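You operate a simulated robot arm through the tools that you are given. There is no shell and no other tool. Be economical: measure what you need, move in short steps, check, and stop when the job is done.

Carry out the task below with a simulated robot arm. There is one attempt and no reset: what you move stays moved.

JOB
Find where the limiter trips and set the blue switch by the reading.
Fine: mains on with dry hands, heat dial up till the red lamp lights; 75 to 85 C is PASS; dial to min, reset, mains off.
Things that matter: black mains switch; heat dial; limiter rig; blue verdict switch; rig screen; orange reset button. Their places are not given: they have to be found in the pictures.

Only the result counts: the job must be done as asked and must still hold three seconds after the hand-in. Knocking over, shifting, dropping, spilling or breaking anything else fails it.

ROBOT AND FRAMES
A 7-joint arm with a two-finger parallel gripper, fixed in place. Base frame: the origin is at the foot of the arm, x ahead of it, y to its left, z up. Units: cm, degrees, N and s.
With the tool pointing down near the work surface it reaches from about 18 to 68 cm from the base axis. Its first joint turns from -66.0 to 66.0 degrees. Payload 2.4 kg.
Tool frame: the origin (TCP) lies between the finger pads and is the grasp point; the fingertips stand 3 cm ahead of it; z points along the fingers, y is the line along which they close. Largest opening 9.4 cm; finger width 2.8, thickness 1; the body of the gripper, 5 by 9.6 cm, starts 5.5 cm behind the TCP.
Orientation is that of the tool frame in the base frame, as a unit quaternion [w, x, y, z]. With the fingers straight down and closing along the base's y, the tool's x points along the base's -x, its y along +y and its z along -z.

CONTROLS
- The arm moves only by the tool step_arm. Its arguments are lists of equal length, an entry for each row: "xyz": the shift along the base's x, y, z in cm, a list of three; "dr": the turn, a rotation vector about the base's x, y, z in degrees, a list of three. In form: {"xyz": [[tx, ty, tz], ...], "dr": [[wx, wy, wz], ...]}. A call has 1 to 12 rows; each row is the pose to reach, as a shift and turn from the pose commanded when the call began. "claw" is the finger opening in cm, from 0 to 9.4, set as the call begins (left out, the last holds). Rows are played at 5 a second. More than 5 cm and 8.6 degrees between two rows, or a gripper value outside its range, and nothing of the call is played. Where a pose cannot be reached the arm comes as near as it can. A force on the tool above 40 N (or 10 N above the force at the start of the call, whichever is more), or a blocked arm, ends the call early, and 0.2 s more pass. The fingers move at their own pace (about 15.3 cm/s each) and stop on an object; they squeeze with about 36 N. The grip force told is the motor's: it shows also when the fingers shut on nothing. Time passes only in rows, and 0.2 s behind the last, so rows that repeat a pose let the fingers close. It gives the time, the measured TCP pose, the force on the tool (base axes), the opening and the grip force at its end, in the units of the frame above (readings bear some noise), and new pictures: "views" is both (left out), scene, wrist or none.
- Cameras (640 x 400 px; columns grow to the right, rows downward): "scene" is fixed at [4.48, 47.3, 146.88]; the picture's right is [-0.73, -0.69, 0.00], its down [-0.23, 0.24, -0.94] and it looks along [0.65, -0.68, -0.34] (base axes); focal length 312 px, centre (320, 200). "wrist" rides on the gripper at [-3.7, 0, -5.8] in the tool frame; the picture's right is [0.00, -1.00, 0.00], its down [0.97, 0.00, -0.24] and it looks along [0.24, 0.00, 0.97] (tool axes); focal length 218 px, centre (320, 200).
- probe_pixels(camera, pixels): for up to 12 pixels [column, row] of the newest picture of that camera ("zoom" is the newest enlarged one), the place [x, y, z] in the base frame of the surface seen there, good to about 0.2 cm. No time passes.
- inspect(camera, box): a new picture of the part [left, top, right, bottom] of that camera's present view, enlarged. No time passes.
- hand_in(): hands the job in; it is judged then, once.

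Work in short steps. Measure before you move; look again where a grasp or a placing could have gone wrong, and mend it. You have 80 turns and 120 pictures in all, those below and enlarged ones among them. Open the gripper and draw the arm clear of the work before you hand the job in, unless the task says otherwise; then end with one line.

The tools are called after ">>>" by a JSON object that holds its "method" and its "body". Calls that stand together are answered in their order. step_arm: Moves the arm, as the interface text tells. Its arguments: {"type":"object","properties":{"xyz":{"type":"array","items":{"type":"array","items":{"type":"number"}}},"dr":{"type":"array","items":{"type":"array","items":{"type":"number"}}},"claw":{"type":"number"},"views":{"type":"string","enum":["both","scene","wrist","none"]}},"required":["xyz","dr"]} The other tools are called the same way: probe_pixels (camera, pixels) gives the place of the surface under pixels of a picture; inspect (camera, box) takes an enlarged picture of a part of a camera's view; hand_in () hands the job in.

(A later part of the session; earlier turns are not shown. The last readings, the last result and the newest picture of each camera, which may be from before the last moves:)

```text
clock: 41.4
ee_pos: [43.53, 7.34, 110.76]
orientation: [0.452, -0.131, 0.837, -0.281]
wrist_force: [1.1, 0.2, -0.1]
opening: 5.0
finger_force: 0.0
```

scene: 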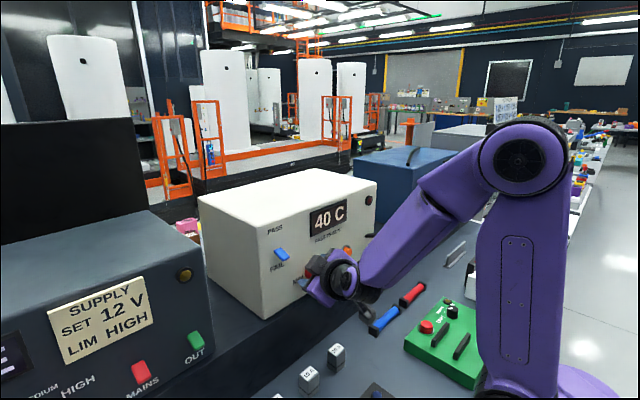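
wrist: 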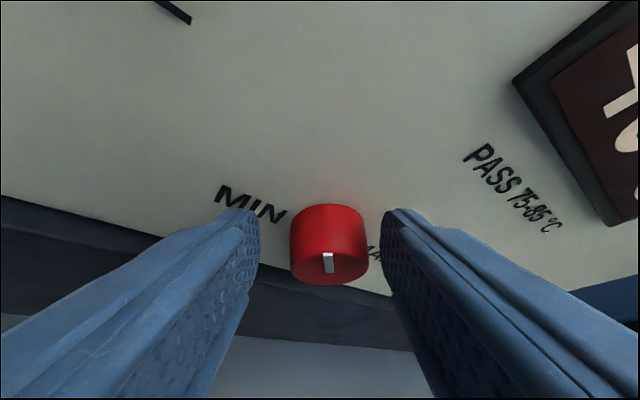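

It reads 40 C after release, so the dial slipped back slightly. I'll recentre a little, grip, and turn up 40°.

>>> {"method": "step_arm", "body": {"xyz": [[0, -0.25, 0.1], [0, -0.25, 0.1], [0, -0.35, 0.15], [0, -0.45, 0.2], [0, -0.6, 0.25], [0, -0.8, 0.3], [0, -1.0, 0.35], [0, -1.2, 0.35], [0, -1.4, 0.35], [0, -1.55, 0.35]], "dr": [[0, 0, 0], [0, 0, 0], [5, 0, 0], [10, 0, 0], [15, 0, 0], [20, 0, 0], [25, 0, 0], [30, 0, 0], [35, 0, 0], [40, 0, 0]], "claw": 1.5, "views": "none"}}

>>> {"method": "inspect", "body": {"camera": "scene", "box": [260, 180, 400, 290]}}

```text
clock: 43.1
ee_pos: [43.33, 5.99, 111.46]
orientation: [0.472, -0.021, 0.877, -0.084]
wrist_force: [-12.5, -4.6, 7.8]
opening: 3.39
finger_force: 45.1
stopped in row 8: the force on the tool passed its limit (the readings are from after the stop); the commanded pose is now the measured one
```

```text
3.64 times, centred on (330, 235) of scene
```

zoom: 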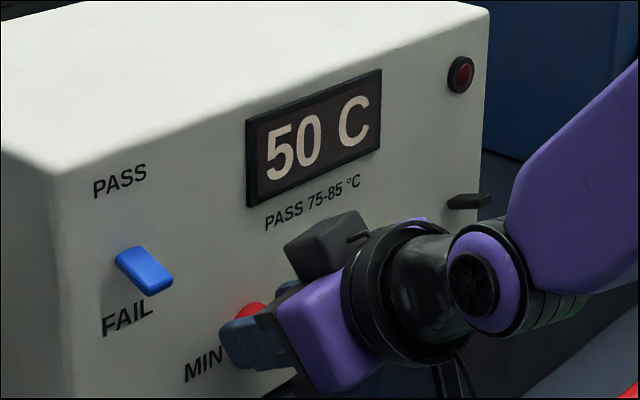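

50 C, lamp dark; the call stopped on force and the pose was reset. I'll carry on in smaller steps.

>>> {"method": "step_arm", "body": {"xyz": [[0, -0.1, -0.05], [0, -0.2, -0.05], [0, -0.35, -0.1], [0, -0.5, -0.1], [0, -0.65, -0.15], [0, -0.8, -0.2]], "dr": [[5, 0, 0], [10, 0, 0], [15, 0, 0], [20, 0, 0], [25, 0, 0], [30, 0, 0]], "views": "none"}}

>>> {"method": "inspect", "body": {"camera": "scene", "box": [260, 180, 400, 290]}}

```text
clock: 44.3
ee_pos: [43.41, 5.12, 111.33]
orientation: [0.468, 0.077, 0.876, 0.089]
wrist_force: [-15.3, -5.6, 9.8]
opening: 3.38
finger_force: 45.8
stopped in row 5: the force on the tool passed its limit (the readings are from after the stop); the commanded pose is now the measured one
```

```text
3.64 times, centred on (330, 235) of scene
```

zoom: 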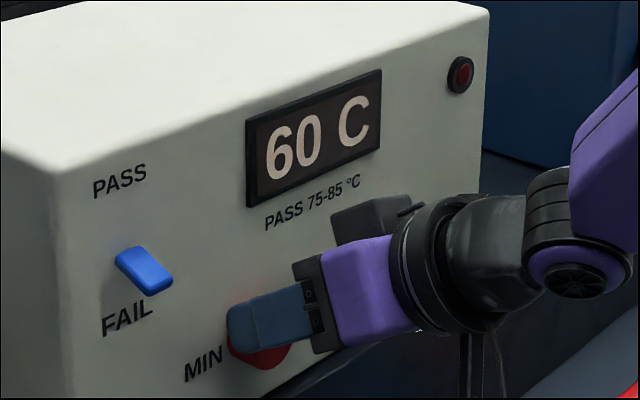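

60 C, lamp dark. Another 12°.

>>> {"method": "step_arm", "body": {"xyz": [[-0.15, -0.1, -0.05], [-0.2, -0.2, -0.1], [-0.2, -0.3, -0.15]], "dr": [[5, 0, 0], [10, 0, 0], [15, 0, 0]], "views": "none"}}

>>> {"method": "inspect", "body": {"camera": "scene", "box": [260, 180, 400, 290]}}

```text
clock: 45.1
ee_pos: [43.49, 4.6, 111.11]
orientation: [0.454, 0.142, 0.856, 0.201]
wrist_force: [14.0, -20.5, -1.7]
opening: 3.34
finger_force: 45.0
```

```text
3.64 times, centred on (330, 235) of scene
```

zoom: 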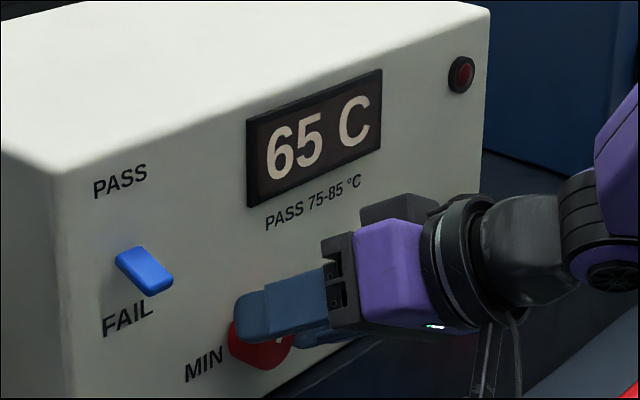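

65 C, lamp dark. I'll continue in the same grip by another 14°.

>>> {"method": "step_arm", "body": {"xyz": [[0, -0.15, -0.05], [0, -0.25, -0.1], [0, -0.35, -0.15]], "dr": [[5, 0, 0], [10, 0, 0], [14, 0, 0]], "views": "none"}}

>>> {"method": "inspect", "body": {"camera": "scene", "box": [260, 180, 400, 290]}}

```text
clock: 45.9
ee_pos: [43.28, 4.03, 110.82]
orientation: [0.432, 0.199, 0.826, 0.302]
wrist_force: [21.6, -28.9, -17.1]
opening: 3.4
finger_force: 44.4
```

```text
3.64 times, centred on (330, 235) of scene
```

zoom: 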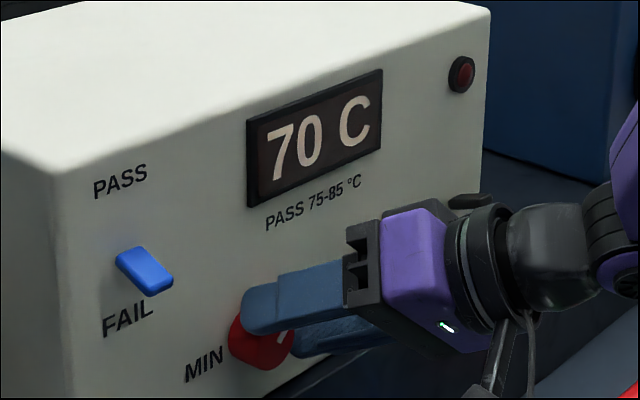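

70 C, lamp dark, and the roll is at its limit. Open, roll back and regrip.

>>> {"method": "step_arm", "body": {"xyz": [[0, 0.2, 0.1], [0, 0.2, 0.1], [0, 0.45, 0.2], [0, 0.7, 0.25], [0, 0.95, 0.3], [0, 1.25, 0.35], [0, 1.5, 0.35], [0, 1.75, 0.3], [0, 2.05, 0.2], [0, 2.35, 0.1], [0, 2.6, 0], [0, 2.6, 0]], "dr": [[0, 0, 0], [0, 0, 0], [-8, 0, 0], [-16, 0, 0], [-24, 0, 0], [-32, 0, 0], [-40, 0, 0], [-48, 0, 0], [-56, 0, 0], [-64, 0, 0], [-72, 0, 0], [-72, 0, 0]], "claw": 5}}

```text
clock: 48.5
ee_pos: [43.25, 7.15, 111.02]
orientation: [0.463, -0.099, 0.847, -0.24]
wrist_force: [0.4, 0.0, 0.3]
opening: 5.0
finger_force: 0.1
```

scene: 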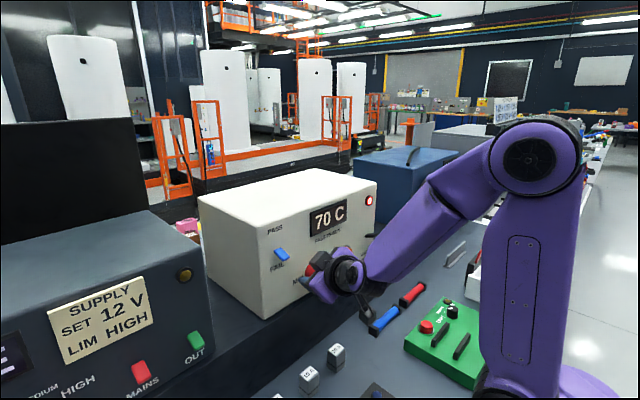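
wrist: 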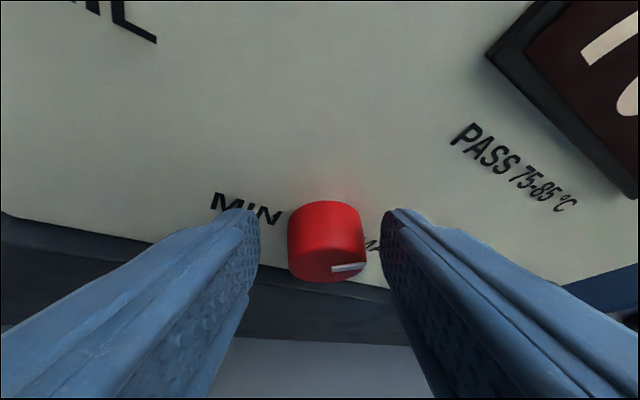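

The red lamp is now lit with 70 C on the screen. I'll zoom in to confirm, since it lit only as I let go.

>>> {"method": "inspect", "body": {"camera": "scene", "box": [260, 180, 400, 290]}}

```text
3.64 times, centred on (330, 235) of scene
```

zoom: 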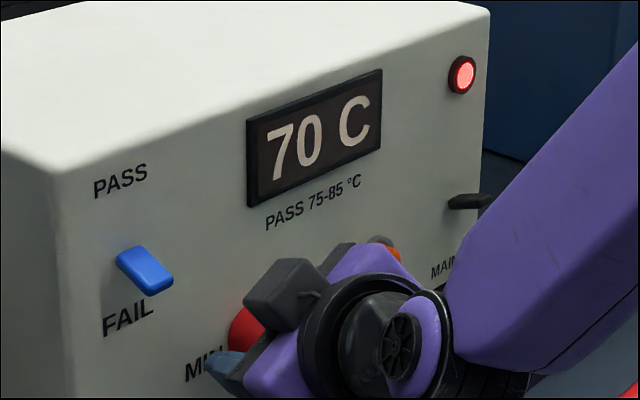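

The lamp is lit and the screen shows 70 C, but the dial may have jumped as I released it. I'll roll to + again, regrip and start turning down, watching whether the screen holds 70 (latched) or follows the dial.

>>> {"method": "step_arm", "body": {"xyz": [[0, -0.2, 0.05], [0, -0.4, 0.15], [0, -0.6, 0.2], [0, -0.85, 0.25], [0, -1.1, 0.25], [0, -1.35, 0.25], [0, -1.6, 0.2], [0, -1.9, 0.1], [0, -2.2, 0], [0, -2.6, -0.15], [0, -2.6, -0.15]], "dr": [[8, 0, 0], [16, 0, 0], [24, 0, 0], [32, 0, 0], [40, 0, 0], [48, 0, 0], [56, 0, 0], [64, 0, 0], [70, 0, 0], [70, 0, 0], [70, 0, 0]], "views": "both"}}

```text
clock: 50.9
ee_pos: [43.25, 4.52, 110.74]
orientation: [0.437, 0.185, 0.831, 0.291]
wrist_force: [0.2, 0.2, -0.1]
opening: 4.99
finger_force: 0.0
```

scene: 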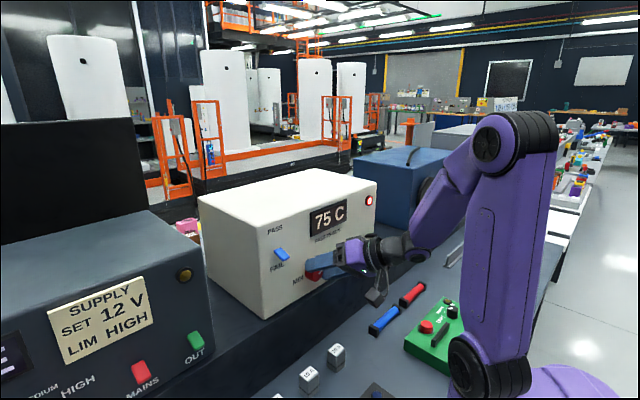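
wrist: 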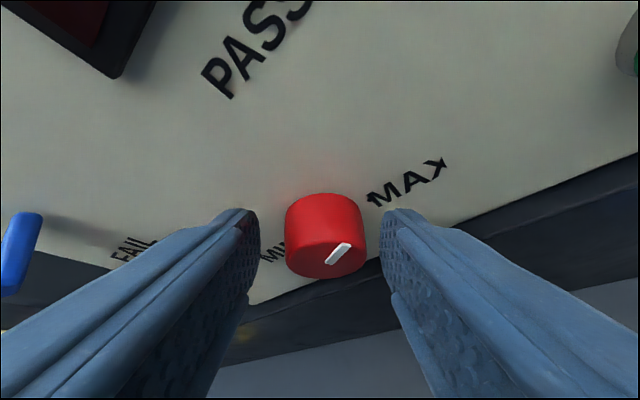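

The screen moved to 75 C with the lamp still lit. So the display follows the dial, the lamp latches, and my fingers brushed the dial. The trip point is uncertain (70 or 75), so I have to measure it again carefully. First I'll turn the dial down, then reset.

>>> {"method": "step_arm", "body": {"xyz": [[0, 0, 0], [0, 0, 0], [0, 0.2, 0.1], [0, 0.4, 0.2], [0, 0.65, 0.25], [0, 0.9, 0.3], [0, 1.15, 0.3], [0, 1.4, 0.3], [0, 1.65, 0.2]], "dr": [[0, 0, 0], [0, 0, 0], [-8, 0, 0], [-16, 0, 0], [-24, 0, 0], [-32, 0, 0], [-40, 0, 0], [-48, 0, 0], [-56, 0, 0]], "claw": 1.5, "views": "scene"}}

```text
clock: 52.9
ee_pos: [43.22, 6.18, 110.92]
orientation: [0.472, -0.042, 0.871, -0.131]
wrist_force: [-9.1, -10.5, -12.0]
opening: 3.41
finger_force: 44.8
```

scene: 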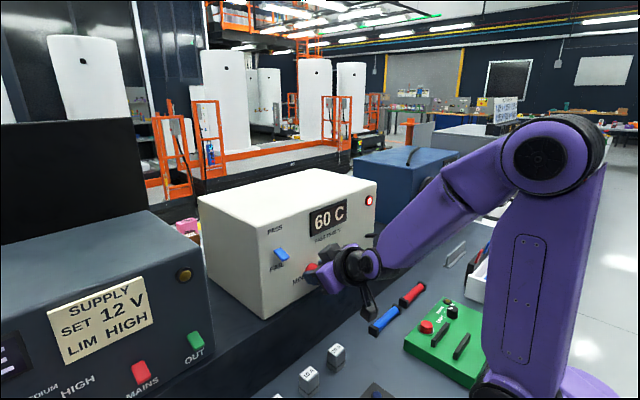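

60 C now. I'll turn down a bit more, open, retreat straight back and unroll.

>>> {"method": "step_arm", "body": {"xyz": [[0, 0.15, -0.05], [0, 0.35, -0.1]], "dr": [[-7, 0, 0], [-14, 0, 0]], "views": "none"}}

>>> {"method": "step_arm", "body": {"xyz": [[0, 0.2, 0], [0, 0.2, 0], [0, 0, 0.1], [0, -0.3, 0.2], [0, -0.6, 0.2], [0, -0.9, 0.2], [-2, -1, 0.5], [-4, -1, 1.5], [-4.5, -4, 3], [-4.5, -8, 3], [-4.5, -12.2, 3], [-4.5, -12.2, 3]], "dr": [[0, 0, 0], [0, 0, 0], [8, 0, 0], [16, 0, 0], [24, 0, 0], [32, 0, 0], [32, 0, 0], [32, 0, 0], [32, 0, 0], [32, 0, 0], [32, 0, 0], [32, 0, 0]], "claw": 5}}

```text
clock: 53.5
ee_pos: [43.39, 6.57, 110.68]
orientation: [0.461, -0.1, 0.849, -0.238]
wrist_force: [-0.3, -3.7, -20.8]
opening: 3.39
finger_force: 45.3
```

```text
clock: 56.1
ee_pos: [38.64, -5.73, 113.79]
orientation: [0.472, 0.033, 0.881, 0.006]
wrist_force: [-0.6, -0.1, -0.7]
opening: 5.01
finger_force: 0.1
```

scene: 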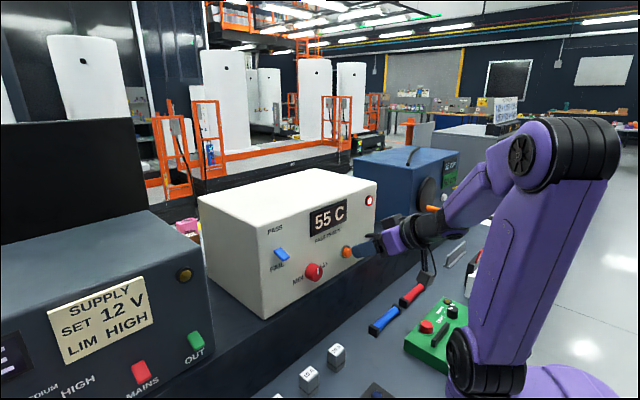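
wrist: 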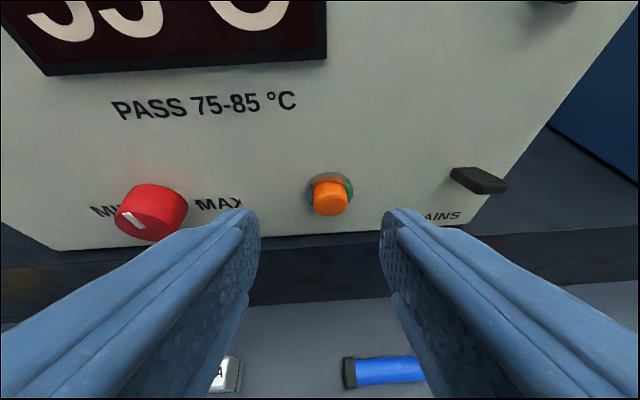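

55 C, lamp still latched, and the hand is facing the reset button. I'll close the fingers and press it.

>>> {"method": "step_arm", "body": {"xyz": [[0, 0, 0], [0, 0, -1.6], [2, 0, -3.2], [3, 0, -3.2], [3.6, 0, -3.2], [4.2, 0, -3.2], [4.7, 0, -3.2], [4.7, 0, -3.2]], "dr": [[0, 0, 0], [0, 0, 0], [0, 0, 0], [0, 0, 0], [0, 0, 0], [0, 0, 0], [0, 0, 0], [0, 0, 0]], "claw": 0}}

```text
clock: 57.9
ee_pos: [43.25, -5.58, 110.67]
orientation: [0.472, 0.033, 0.881, 0.005]
wrist_force: [-30.5, 4.6, 4.2]
opening: 0.0
finger_force: 33.2
```

scene: 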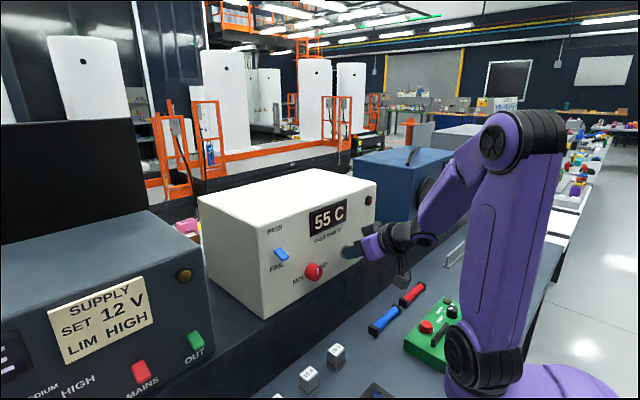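
wrist: 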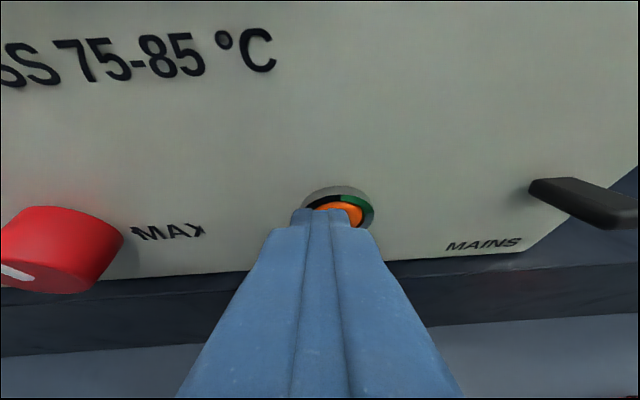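

The lamp went out, so the reset works. I'll go back to the dial with a wider opening so I don't brush it, and roll to about -36°.

>>> {"method": "step_arm", "body": {"xyz": [[-2, 0, 0], [-4, 0, 1], [-4, 4, 3], [-4, 8, 3], [-4, 11.1, 3], [-2, 11.1, 0.5], [0.1, 11.1, 0.5], [0.1, 11.1, 0.5]], "dr": [[0, 0, 0], [0, 0, 0], [0, 0, 0], [0, 0, 0], [0, 0, 0], [0, 0, 0], [0, 0, 0], [0, 0, 0]], "claw": 6, "views": "none"}}

>>> {"method": "step_arm", "body": {"xyz": [[0, 0.2, 0], [0, 0.45, 0], [0, 0.75, -0.05], [0, 1.1, -0.15], [0, 1.4, -0.3], [0, 1.4, -0.3]], "dr": [[-8, 0, 0], [-16, 0, 0], [-24, 0, 0], [-32, 0, 0], [-40, 0, 0], [-40, 0, 0]]}}

```text
clock: 59.7
ee_pos: [43.56, 5.41, 111.22]
orientation: [0.472, 0.031, 0.881, 0.005]
wrist_force: [-10.3, 0.5, 2.1]
opening: 5.98
finger_force: 0.4
```

```text
clock: 61.1
ee_pos: [43.51, 6.89, 110.9]
orientation: [0.455, -0.131, 0.829, -0.297]
wrist_force: [-4.1, 1.2, 1.3]
opening: 5.98
finger_force: 0.0
```

scene: 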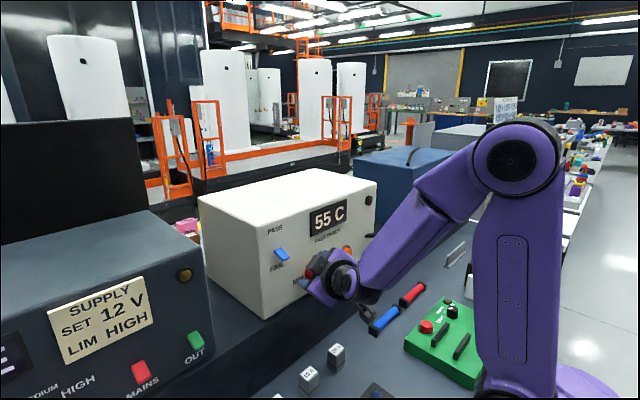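
wrist: 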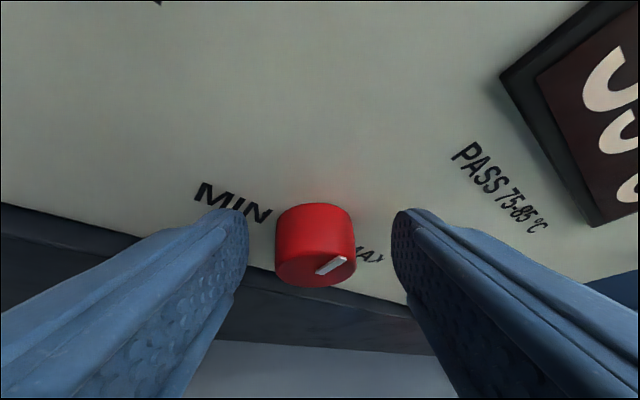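

55 C, lamp off, dial nearly centred. I'll grip and turn 30° up with the tool 0.2 cm further back from the face.

>>> {"method": "step_arm", "body": {"xyz": [[-0.2, 0.15, -0.1], [-0.2, 0.15, -0.1], [-0.2, 0.05, -0.05], [-0.2, -0.05, 0], [-0.2, -0.2, 0.05], [-0.2, -0.35, 0.1], [-0.2, -0.5, 0.15]], "dr": [[0, 0, 0], [0, 0, 0], [5, 0, 0], [10, 0, 0], [15, 0, 0], [20, 0, 0], [25, 0, 0]], "claw": 1.5, "views": "none"}}

>>> {"method": "inspect", "body": {"camera": "scene", "box": [260, 180, 400, 290]}}

```text
clock: 62.7
ee_pos: [43.46, 6.09, 111.19]
orientation: [0.476, -0.029, 0.872, -0.11]
wrist_force: [7.7, -7.9, 14.1]
opening: 3.44
finger_force: 45.5
```

```text
3.64 times, centred on (330, 235) of scene
```

zoom: 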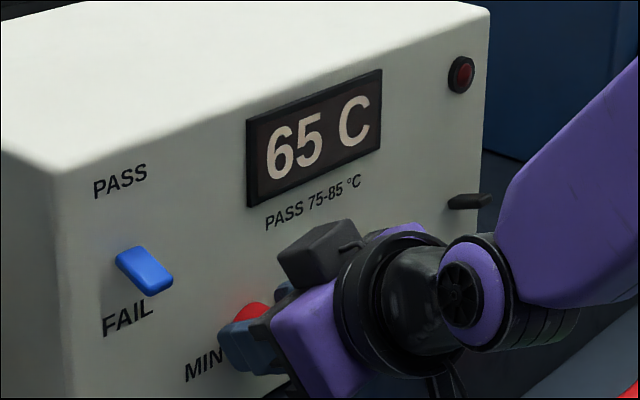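

65 C, lamp off. Now fine steps: 8° up.

>>> {"method": "step_arm", "body": {"xyz": [[0, -0.05, 0], [0, -0.1, 0], [0, -0.15, 0], [0, -0.2, 0]], "dr": [[2, 0, 0], [4, 0, 0], [6, 0, 0], [8, 0, 0]], "views": "none"}}

>>> {"method": "inspect", "body": {"camera": "scene", "box": [290, 180, 400, 290]}}

```text
clock: 63.7
ee_pos: [43.53, 5.66, 111.34]
orientation: [0.477, 0.007, 0.877, -0.049]
wrist_force: [-7.6, -28.1, 25.0]
opening: 3.42
finger_force: 44.8
```

```text
3.64 times, centred on (345, 235) of scene
```

zoom: 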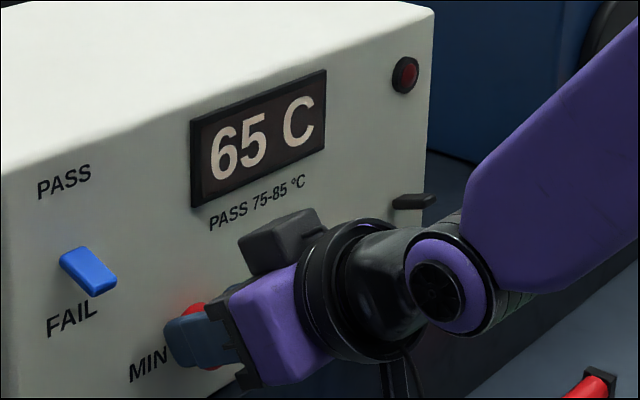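

Still 65 C, lamp off. Another 6°, easing the sideways load.

>>> {"method": "step_arm", "body": {"xyz": [[0, -0.15, 0.1], [0, -0.2, 0.1], [0, -0.25, 0.1]], "dr": [[2, 0, 0], [4, 0, 0], [6, 0, 0]], "views": "none"}}

>>> {"method": "inspect", "body": {"camera": "scene", "box": [290, 180, 400, 290]}}

```text
clock: 64.5
ee_pos: [43.43, 5.54, 111.34]
orientation: [0.475, 0.031, 0.88, -0.004]
wrist_force: [8.4, -27.0, 11.4]
opening: 3.41
finger_force: 44.9
```

```text
3.64 times, centred on (345, 235) of scene
```

zoom: 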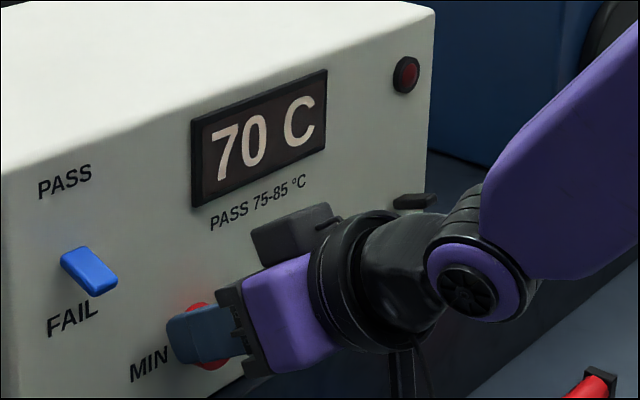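

70 C, lamp off. Another 4°.

>>> {"method": "step_arm", "body": {"xyz": [[0, -0.1, 0.0], [0, -0.15, 0.0], [0, -0.2, 0]], "dr": [[2, 0, 0], [4, 0, 0], [4, 0, 0]], "views": "none"}}

>>> {"method": "inspect", "body": {"camera": "scene", "box": [290, 180, 400, 290]}}

```text
clock: 65.3
ee_pos: [43.43, 5.44, 111.21]
orientation: [0.473, 0.047, 0.879, 0.028]
wrist_force: [16.6, -25.1, 2.0]
opening: 3.43
finger_force: 44.4
```

```text
3.64 times, centred on (345, 235) of scene
```

zoom: 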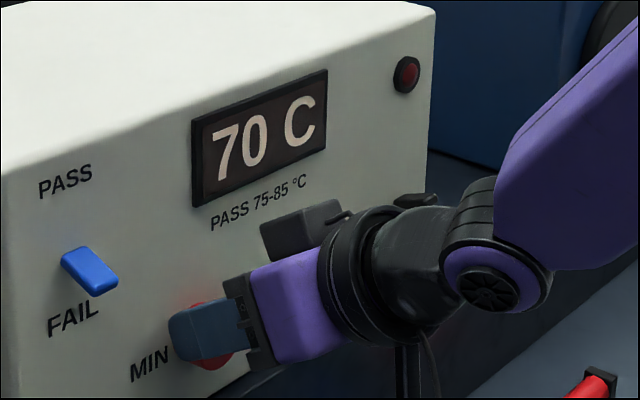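

Still 70 C, lamp off. 4° more.

>>> {"method": "step_arm", "body": {"xyz": [[0, -0.1, 0.0], [0, -0.15, 0.0], [0, -0.2, 0]], "dr": [[2, 0, 0], [4, 0, 0], [4, 0, 0]], "views": "none"}}

>>> {"method": "inspect", "body": {"camera": "scene", "box": [290, 180, 400, 290]}}

```text
clock: 66.1
ee_pos: [43.54, 5.22, 111.18]
orientation: [0.47, 0.063, 0.878, 0.058]
wrist_force: [7.0, -23.0, 8.7]
opening: 3.39
finger_force: 44.8
```

```text
3.64 times, centred on (345, 235) of scene
```

zoom: 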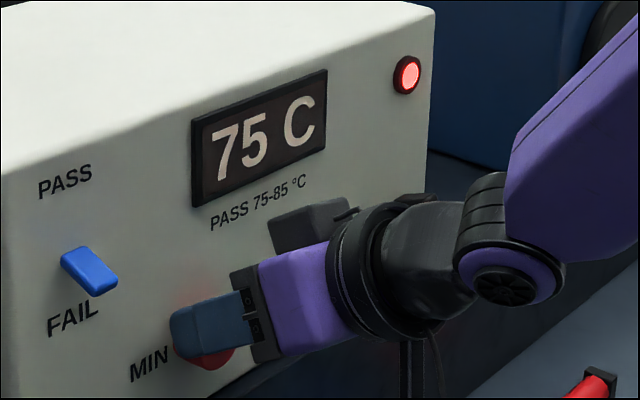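

The lamp lit as the screen went from 70 to 75 C. That step was coarse and 75 is right at the band's edge, so I'll check with finer steps. First I'll turn down, release as before, and reset.

>>> {"method": "step_arm", "body": {"xyz": [[0, 0.1, 0], [0, 0.3, 0], [0, 0.5, -0.05], [0, 0.75, -0.1], [0, 1.0, -0.2], [0, 1.25, -0.35]], "dr": [[-8, 0, 0], [-16, 0, 0], [-24, 0, 0], [-32, 0, 0], [-38, 0, 0], [-44, 0, 0]], "views": "none"}}

>>> {"method": "step_arm", "body": {"xyz": [[0, 0.15, 0], [0, 0.15, 0], [0, 0, 0.1], [0, -0.3, 0.2], [0, -0.6, 0.2], [0, -0.9, 0.2], [-2, -1, 0.5], [-4, -1, 1.5], [-4.5, -4, 3], [-4.5, -8, 3], [-4.5, -12.2, 3], [-4.5, -12.2, 3]], "dr": [[0, 0, 0], [0, 0, 0], [8, 0, 0], [16, 0, 0], [24, 0, 0], [32, 0, 0], [32, 0, 0], [32, 0, 0], [32, 0, 0], [32, 0, 0], [32, 0, 0], [32, 0, 0]], "claw": 5, "views": "scene"}}

```text
clock: 67.5
ee_pos: [43.34, 6.88, 110.62]
orientation: [0.459, -0.12, 0.836, -0.275]
wrist_force: [0.6, 2.8, 2.2]
opening: 3.4
finger_force: 44.8
```

```text
clock: 70.1
ee_pos: [38.89, -5.34, 113.66]
orientation: [0.474, 0.011, 0.88, -0.033]
wrist_force: [-0.2, -0.4, -0.4]
opening: 5.04
finger_force: 0.0
out of reach, approached as far as the arm can: row 8
```

scene: 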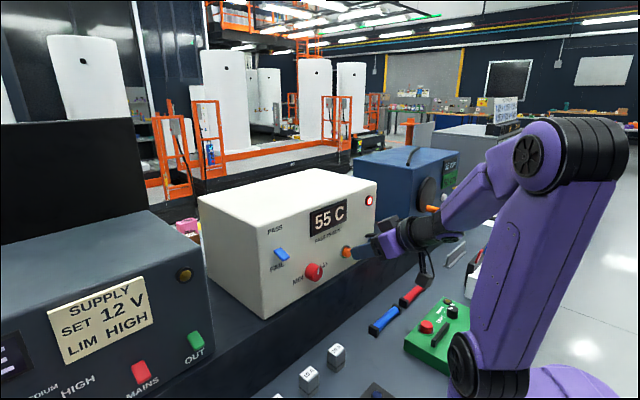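

55 C and lit. I'll press reset, then return to the dial as before.

>>> {"method": "step_arm", "body": {"xyz": [[0, -0.15, 0], [0, -0.15, -1.6], [2, -0.15, -3.1], [3, -0.15, -3.1], [3.6, -0.15, -3.1], [4.2, -0.15, -3.1], [4.5, -0.15, -3.1], [4.5, -0.15, -3.1], [2.5, -0.15, -2.5], [0, -0.15, 0]], "dr": [[0, 0, 0], [0, 0, 0], [0, 0, 0], [0, 0, 0], [0, 0, 0], [0, 0, 0], [0, 0, 0], [0, 0, 0], [0, 0, 0], [0, 0, 0]], "claw": 0, "views": "none"}}

>>> {"method": "step_arm", "body": {"xyz": [[0, 4, 0.3], [0, 8, 0.3], [0, 10.9, 0.3], [2, 10.9, -2.5], [4.4, 10.9, -2.5], [4.4, 11.1, -2.5], [4.4, 11.35, -2.5], [4.4, 11.65, -2.55], [4.4, 12, -2.65], [4.4, 12.4, -2.9], [4.4, 12.4, -2.9]], "dr": [[2, 0, 3], [2, 0, 3], [2, 0, 3], [2, 0, 3], [2, 0, 3], [-6, 0, 3], [-14, 0, 3], [-22, 0, 3], [-30, 0, 3], [-38, 0, 3], [-38, 0, 3]], "claw": 6}}

```text
clock: 72.3
ee_pos: [38.75, -5.74, 113.93]
orientation: [0.474, 0.012, 0.88, -0.034]
wrist_force: [0.0, 0.1, -0.8]
opening: 0.0
finger_force: 33.1
```

```text
clock: 74.7
ee_pos: [43.34, 6.84, 110.94]
orientation: [0.453, -0.167, 0.821, -0.306]
wrist_force: [-0.7, 0.5, -0.4]
opening: 6.01
finger_force: 0.0
```

scene: 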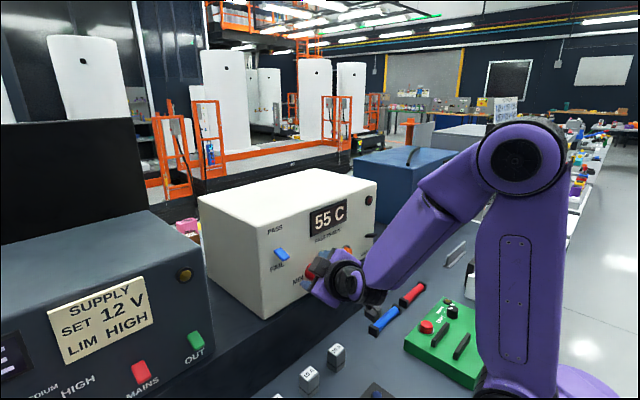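
wrist: 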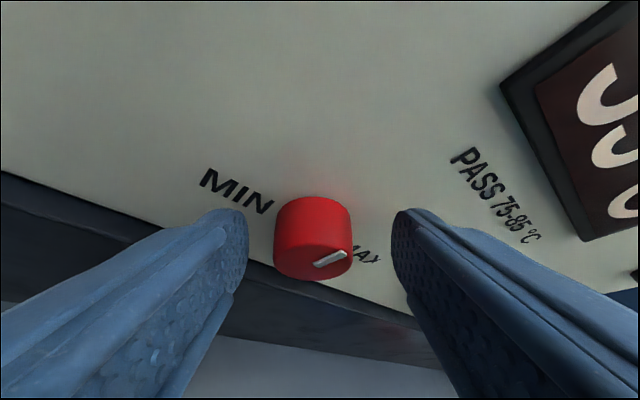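

Reset worked: 55 C, lamp off. I'll grip and turn 38° to about 70 C, then take small steps.

>>> {"method": "step_arm", "body": {"xyz": [[0, 0.2, -0.15], [0, 0.2, -0.15], [0, 0.1, -0.1], [0, 0, 0], [0, -0.15, 0.05], [0, -0.35, 0.15], [0, -0.55, 0.2], [0, -0.8, 0.25], [0, -1.0, 0.3], [0, -1.15, 0.3]], "dr": [[0, 0, 0], [0, 0, 0], [5, 0, 0], [10, 0, 0], [15, 0, 0], [20, 0, 0], [25, 0, 0], [30, 0, 0], [34, 0, 0], [38, 0, 0]], "claw": 1.5, "views": "none"}}

>>> {"method": "inspect", "body": {"camera": "scene", "box": [290, 180, 400, 290]}}

```text
clock: 76.9
ee_pos: [43.22, 5.56, 111.26]
orientation: [0.482, -0.009, 0.876, -0.022]
wrist_force: [-24.0, -4.2, 10.0]
opening: 3.36
finger_force: 44.7
```

```text
3.64 times, centred on (345, 235) of scene
```

zoom: 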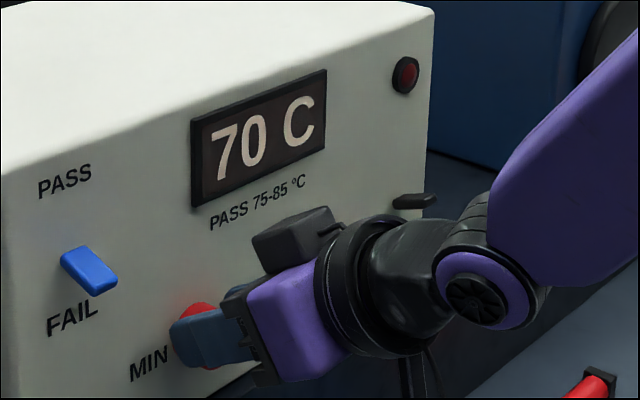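

70 C, lamp off. Now in 2° steps.

>>> {"method": "step_arm", "body": {"xyz": [[0, -0.05, 0], [0, -0.1, 0]], "dr": [[1, 0, 0], [2, 0, 0]], "views": "none"}}

>>> {"method": "inspect", "body": {"camera": "scene", "box": [290, 180, 400, 290]}}

```text
clock: 77.5
ee_pos: [43.22, 5.58, 111.17]
orientation: [0.481, 0.0, 0.877, -0.006]
wrist_force: [-29.1, -3.3, 13.7]
opening: 3.34
finger_force: 45.4
```

```text
3.64 times, centred on (345, 235) of scene
```

zoom: 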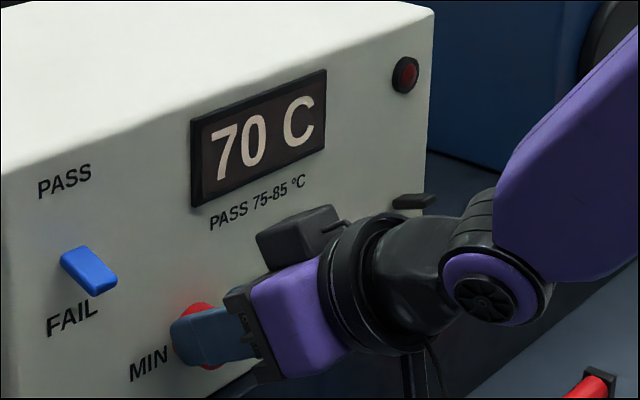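

Still 70 C, lamp off. 2° more.

>>> {"method": "step_arm", "body": {"xyz": [[-0.1, -0.05, 0], [-0.1, -0.1, 0]], "dr": [[1, 0, 0], [2, 0, 0]], "views": "none"}}

>>> {"method": "inspect", "body": {"camera": "scene", "box": [290, 180, 400, 290]}}

```text
clock: 78.1
ee_pos: [43.34, 5.41, 111.34]
orientation: [0.482, 0.007, 0.876, 0.01]
wrist_force: [-13.8, -2.8, 4.5]
opening: 3.31
finger_force: 45.1
```

```text
3.64 times, centred on (345, 235) of scene
```

zoom: 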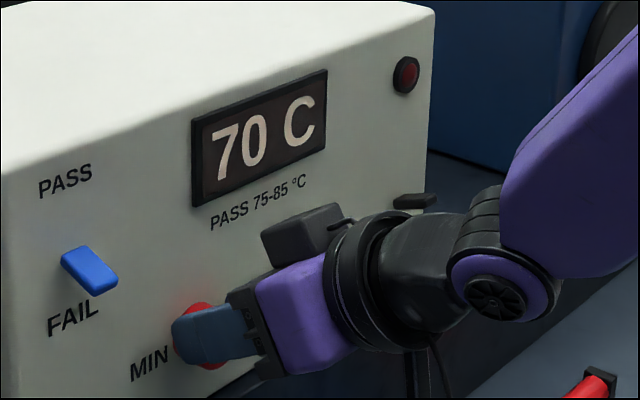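

Still 70 C, lamp off. 2° more.

>>> {"method": "step_arm", "body": {"xyz": [[0, -0.05, 0], [0, -0.1, 0]], "dr": [[1, 0, 0], [2, 0, 0]], "views": "none"}}

>>> {"method": "inspect", "body": {"camera": "scene", "box": [290, 180, 400, 290]}}

```text
clock: 78.7
ee_pos: [43.23, 5.4, 111.19]
orientation: [0.483, 0.015, 0.875, 0.025]
wrist_force: [2.8, 0.0, -0.2]
opening: 3.36
finger_force: 45.4
```

```text
3.64 times, centred on (345, 235) of scene
```

zoom: 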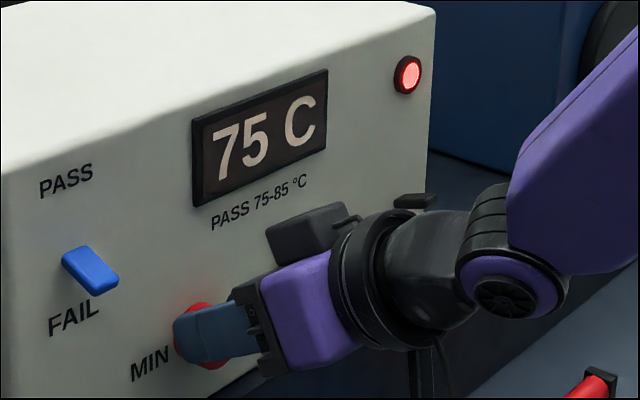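

Confirmed: it trips just as the reading becomes 75 C, which is inside 75–85, so the verdict is PASS. Now dial to min: turn down in this grip, then regrip from +36° to -36°.

>>> {"method": "step_arm", "body": {"xyz": [[0, 0.2, 0], [0, 0.4, -0.05], [0, 0.65, -0.1], [0, 0.9, -0.2], [0, 1.2, -0.35]], "dr": [[-8, 0, 0], [-16, 0, 0], [-24, 0, 0], [-32, 0, 0], [-40, 0, 0]], "views": "none"}}

>>> {"method": "step_arm", "body": {"xyz": [[0, 0, 0], [0, 0, 0], [0, -0.3, 0.15], [0, -0.5, 0.2], [0, -0.75, 0.25], [0, -1.0, 0.3], [0, -1.25, 0.3], [0, -1.5, 0.25], [0, -1.8, 0.2], [0, -2.1, 0.1], [0, -2.1, 0.1]], "dr": [[0, 0, 0], [0, 0, 0], [8, 0, 0], [16, 0, 0], [24, 0, 0], [32, 0, 0], [40, 0, 0], [48, 0, 0], [56, 0, 0], [64, 0, 0], [72, 0, 0]], "claw": 5.5, "views": "none"}}

>>> {"method": "step_arm", "body": {"xyz": [[0, 0, 0], [0, 0, 0], [0, 0.15, 0.05], [0, 0.35, 0.15], [0, 0.55, 0.2], [0, 0.8, 0.25], [0, 1.05, 0.25], [0, 1.3, 0.2], [0, 1.55, 0.15], [0, 1.8, 0.05], [0, 2.0, -0.1]], "dr": [[0, 0, 0], [0, 0, 0], [-8, 0, 0], [-16, 0, 0], [-24, 0, 0], [-32, 0, 0], [-40, 0, 0], [-48, 0, 0], [-56, 0, 0], [-64, 0, 0], [-72, 0, 0]], "claw": 1.5}}

```text
clock: 79.9
ee_pos: [43.16, 6.78, 110.67]
orientation: [0.458, -0.154, 0.831, -0.276]
wrist_force: [-2.7, 20.2, -2.4]
opening: 3.34
finger_force: 44.9
```

```text
clock: 82.3
ee_pos: [43.21, 4.45, 110.96]
orientation: [0.458, 0.15, 0.835, 0.266]
wrist_force: [0.3, 0.5, -0.5]
opening: 5.48
finger_force: 0.1
```

```text
clock: 84.7
ee_pos: [43.27, 6.77, 110.68]
orientation: [0.458, -0.155, 0.831, -0.275]
wrist_force: [-13.4, 28.3, 3.0]
opening: 3.38
finger_force: 44.6
```

scene: 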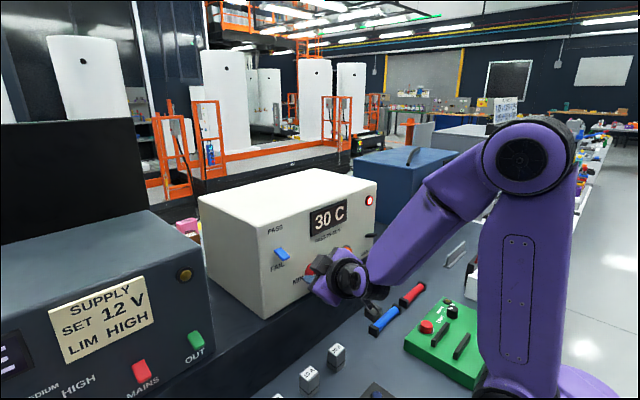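
wrist: 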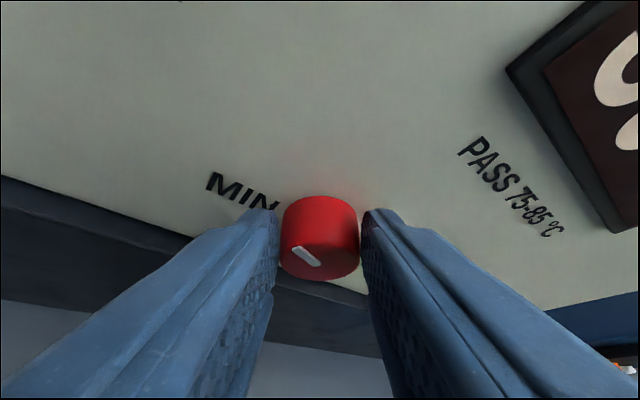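

30 C. One more regrip and turn down to the stop.

>>> {"method": "step_arm", "body": {"xyz": [[0, 0, 0], [0, 0, 0], [0, -0.3, 0.15], [0, -0.5, 0.2], [0, -0.75, 0.25], [0, -1.0, 0.3], [0, -1.25, 0.3], [0, -1.5, 0.25], [0, -1.8, 0.2], [0, -2.1, 0.1], [0, -2.1, 0.1]], "dr": [[0, 0, 0], [0, 0, 0], [8, 0, 0], [16, 0, 0], [24, 0, 0], [32, 0, 0], [40, 0, 0], [48, 0, 0], [56, 0, 0], [64, 0, 0], [72, 0, 0]], "claw": 5.5, "views": "none"}}

>>> {"method": "step_arm", "body": {"xyz": [[0, 0, 0], [0, 0, 0], [0, 0.15, 0.05], [0, 0.35, 0.15], [0, 0.55, 0.2], [0, 0.8, 0.25], [0, 1.05, 0.25], [0, 1.3, 0.2], [0, 1.55, 0.15], [0, 1.8, 0.05]], "dr": [[0, 0, 0], [0, 0, 0], [-8, 0, 0], [-16, 0, 0], [-24, 0, 0], [-32, 0, 0], [-40, 0, 0], [-48, 0, 0], [-56, 0, 0], [-64, 0, 0]], "claw": 1.5, "views": "scene"}}

```text
clock: 87.1
ee_pos: [43.16, 4.34, 111.03]
orientation: [0.458, 0.149, 0.835, 0.266]
wrist_force: [-0.7, 0.2, 0.0]
opening: 5.49
finger_force: 0.2
```

```text
clock: 89.3
ee_pos: [43.14, 6.59, 110.77]
orientation: [0.466, -0.122, 0.849, -0.217]
wrist_force: [-4.1, 29.6, -0.5]
opening: 3.37
finger_force: 45.6
```

scene: 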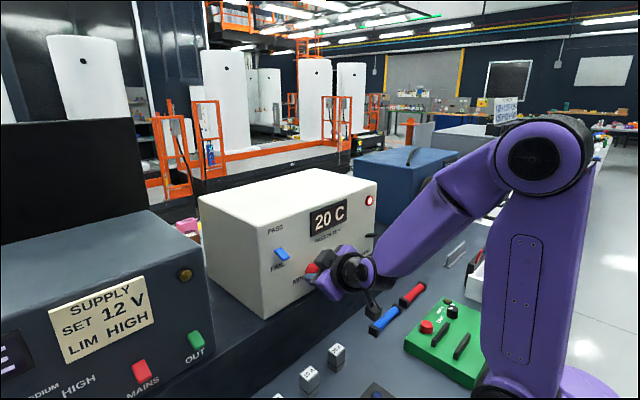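

20 C, against the MIN stop. I'll release, unroll, move over to the reset button and check the dial.

>>> {"method": "step_arm", "body": {"xyz": [[0, 0.1, 0], [0, 0.1, 0], [0, -0.2, 0.1], [0, -0.5, 0.2], [0, -0.8, 0.2], [-2, -0.9, 0.5], [-4, -0.9, 1.5], [-4.3, -4, 3], [-4.3, -8, 3], [-4.3, -12.1, 3], [-4.3, -12.1, 3]], "dr": [[0, 0, 0], [0, 0, 0], [8, 0, 0], [16, 0, 0], [24, 0, 0], [26, 0, 0], [26, 0, 0], [26, 0, 0], [26, 0, 0], [26, 0, 0], [26, 0, 0]], "claw": 5.5, "views": "wrist"}}

```text
clock: 91.7
ee_pos: [38.87, -6.16, 113.86]
orientation: [0.481, -0.01, 0.876, -0.021]
wrist_force: [-0.2, 0.6, 0.1]
opening: 5.49
finger_force: 0.1
out of reach, approached as far as the arm can: row 7
```

wrist: 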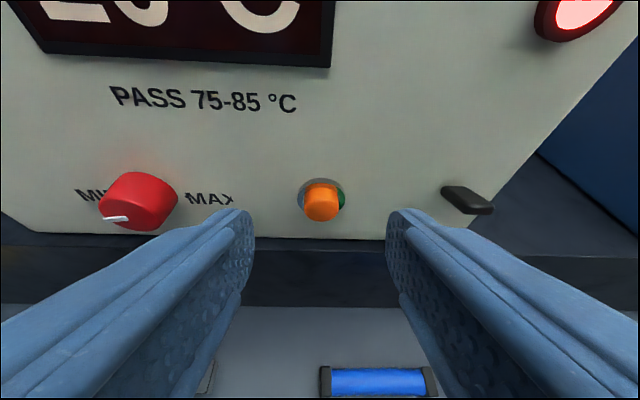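

The pointer is at MIN and the lamp is lit. I'll press reset, then back off and come above the mains lever.

>>> {"method": "step_arm", "body": {"xyz": [[0, 0.4, 0], [0, 0.4, -1.6], [2, 0.4, -3.2], [3, 0.4, -3.2], [3.6, 0.4, -3.2], [4.2, 0.4, -3.2], [4.5, 0.4, -3.2], [4.5, 0.4, -3.2], [2.5, 0.4, -2.5], [0, 0.4, 0]], "dr": [[0, 0, 0], [0, 0, 0], [0, 0, 0], [0, 0, 0], [0, 0, 0], [0, 0, 0], [0, 0, 0], [0, 0, 0], [0, 0, 0], [0, 0, 0]], "claw": 0, "views": "none"}}

>>> {"method": "step_arm", "body": {"xyz": [[0, -4, 2.5], [0, -8, 2.5], [0, -9.4, 2.5], [2, -9.4, 2.5], [4.3, -9.4, 2.5], [4.3, -9.4, 2.5]], "dr": [[0, 0, 0], [0, 0, 0], [0, 0, 0], [0, 0, 0], [0, 0, 0], [0, 0, 0]]}}

```text
clock: 93.9
ee_pos: [38.89, -5.72, 114.05]
orientation: [0.482, -0.01, 0.876, -0.021]
wrist_force: [-0.4, -0.4, 0.0]
opening: 0.0
finger_force: 33.2
```

```text
clock: 95.3
ee_pos: [43.29, -15.03, 116.6]
orientation: [0.482, -0.009, 0.876, -0.022]
wrist_force: [1.0, -0.6, -0.6]
opening: 0.0
finger_force: 33.1
```

scene: 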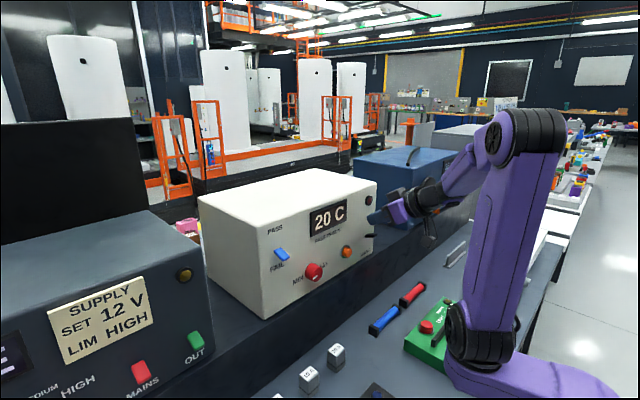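
wrist: 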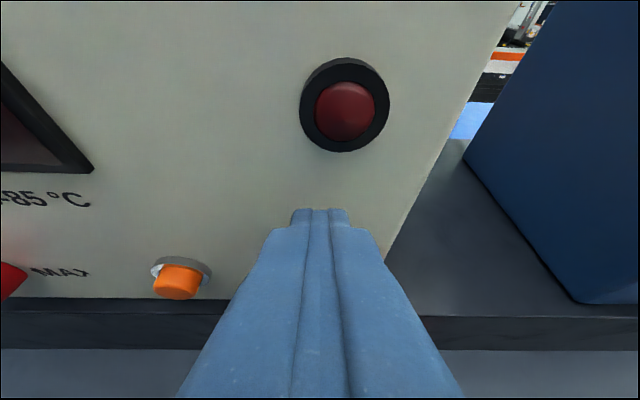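

The lamp is off, so the reset took. The tips are above the mains lever; I'll press it down.

>>> {"method": "step_arm", "body": {"xyz": [[0, -0.1, -1.5], [0, -0.1, -2.5], [0, -0.1, -3.2], [0, -0.1, -3.8], [0, -0.1, -4.4], [0, -0.1, -4.8]], "dr": [[0, 0, 0], [0, 0, 0], [0, 0, 0], [0, 0, 0], [0, 0, 0], [0, 0, 0]]}}

```text
clock: 96.7
ee_pos: [43.34, -15.09, 112.41]
orientation: [0.489, -0.01, 0.872, -0.024]
wrist_force: [-8.2, 1.4, 15.9]
opening: 0.01
finger_force: 32.7
stopped in row 6: the force on the tool passed its limit (the readings are from after the stop); the commanded pose is now the measured one
```

scene: 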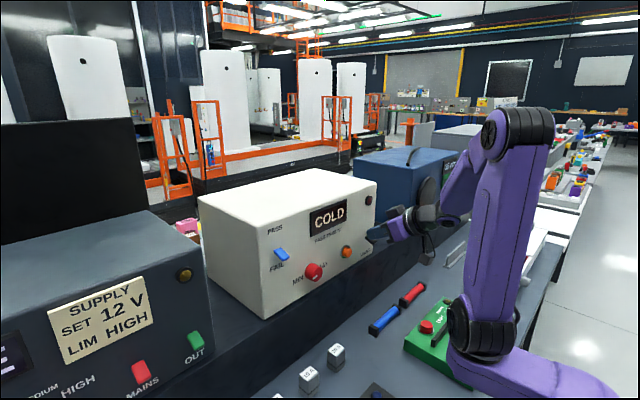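
wrist: 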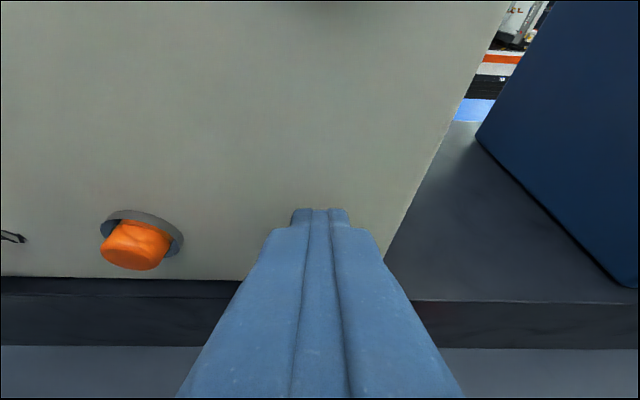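

The screen shows COLD, so mains is off. I'll lift, back off, and travel to below the blue switch at y≈14.3.

>>> {"method": "step_arm", "body": {"xyz": [[0, 0, 2], [-2.5, 0, 3], [-4.5, 0, 3], [-4.5, 5, 3], [-4.5, 10, 3], [-4.5, 15, 3], [-4.5, 20, 3], [-4.5, 25, 3], [-4.5, 29.3, 2.4], [-4.5, 29.3, 2.4]], "dr": [[0, 0, 0], [0, 0, 0], [0, 0, 0], [0, 3, 0], [0, 3, 0], [0, 3, 0], [0, 3, 0], [0, 3, 0], [0, 3, 0], [0, 3, 0]]}}

```text
clock: 98.9
ee_pos: [38.14, 12.25, 113.5]
orientation: [0.43, -0.013, 0.902, -0.019]
wrist_force: [0.0, 0.7, 0.2]
opening: 0.0
finger_force: 33.1
out of reach, approached as far as the arm can: row 8, 9
```

scene: 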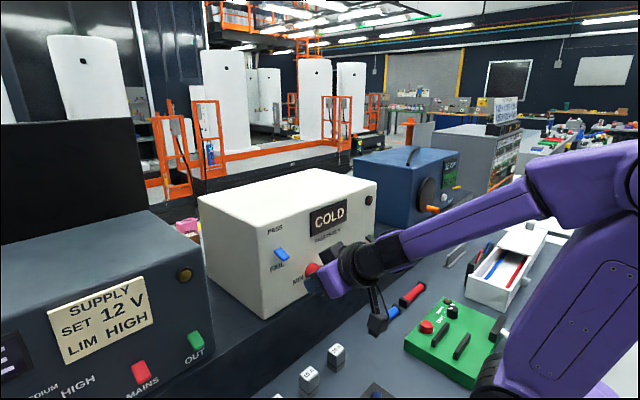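
wrist: 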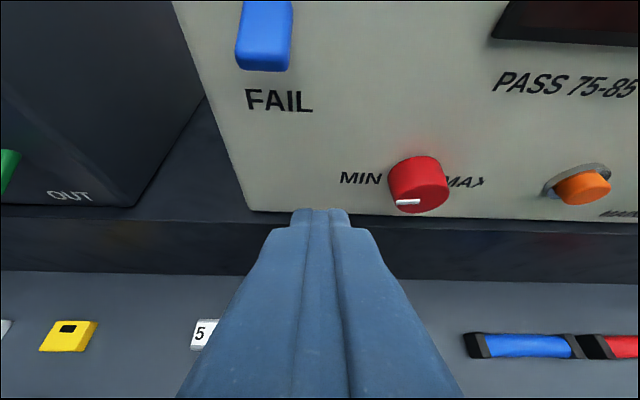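

The switch is up and left. I'll move in below it: TCP about (43, 14.3, 114.4).

>>> {"method": "step_arm", "body": {"xyz": [[1.5, 0.6, 0], [2.5, 1.2, 0.3], [3.5, 1.8, 0.6], [4.9, 2.05, 0.9], [4.9, 2.05, 0.9]], "dr": [[0, 0, 0], [0, 0, 0], [0, 0, 0], [0, 0, 0], [0, 0, 0]]}}

```text
clock: 100.0
ee_pos: [43.42, 16.12, 115.03]
orientation: [0.46, -0.01, 0.888, -0.022]
wrist_force: [-2.4, 0.6, -1.8]
opening: 0.0
finger_force: 32.7
stopped in row 5: the force on the tool passed its limit (the readings are from after the stop); the commanded pose is now the measured one
```

scene: 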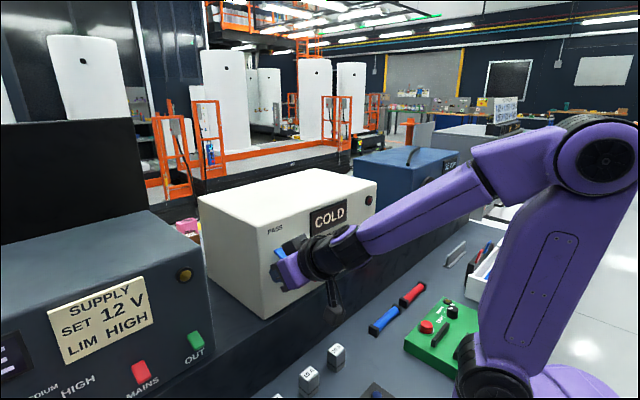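
wrist: 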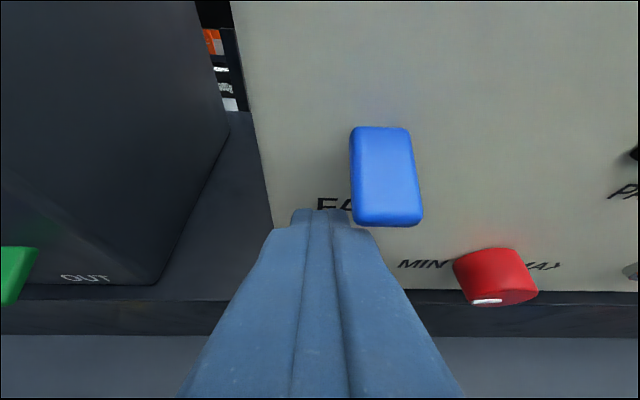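

I'm 1.7 cm too far left and touched lightly. I'll back off a touch, go lower, and shift right under the lever.

>>> {"method": "step_arm", "body": {"xyz": [[-0.7, 0, -0.3], [-0.7, 0, -1], [-0.7, -1.0, -1], [-0.4, -1.8, -1], [-0.3, -1.8, -1]], "dr": [[0, 0, 0], [0, 0, 0], [0, 0, 0], [0, 0, 0], [0, 0, 0]], "views": "wrist"}}

```text
clock: 101.2
ee_pos: [43.13, 14.25, 114.22]
orientation: [0.46, -0.01, 0.887, -0.024]
wrist_force: [-1.1, 0.1, 0.1]
opening: 0.02
finger_force: 32.5
```

wrist: 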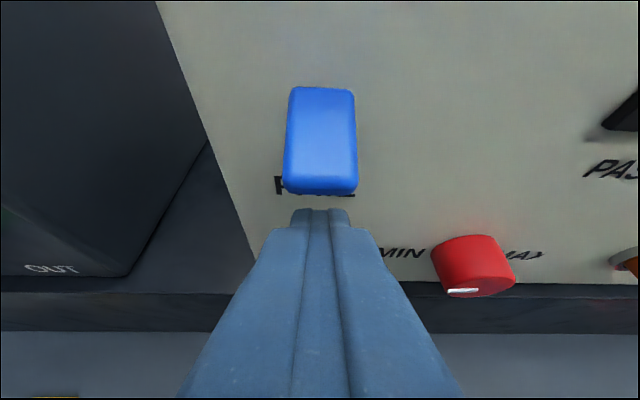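

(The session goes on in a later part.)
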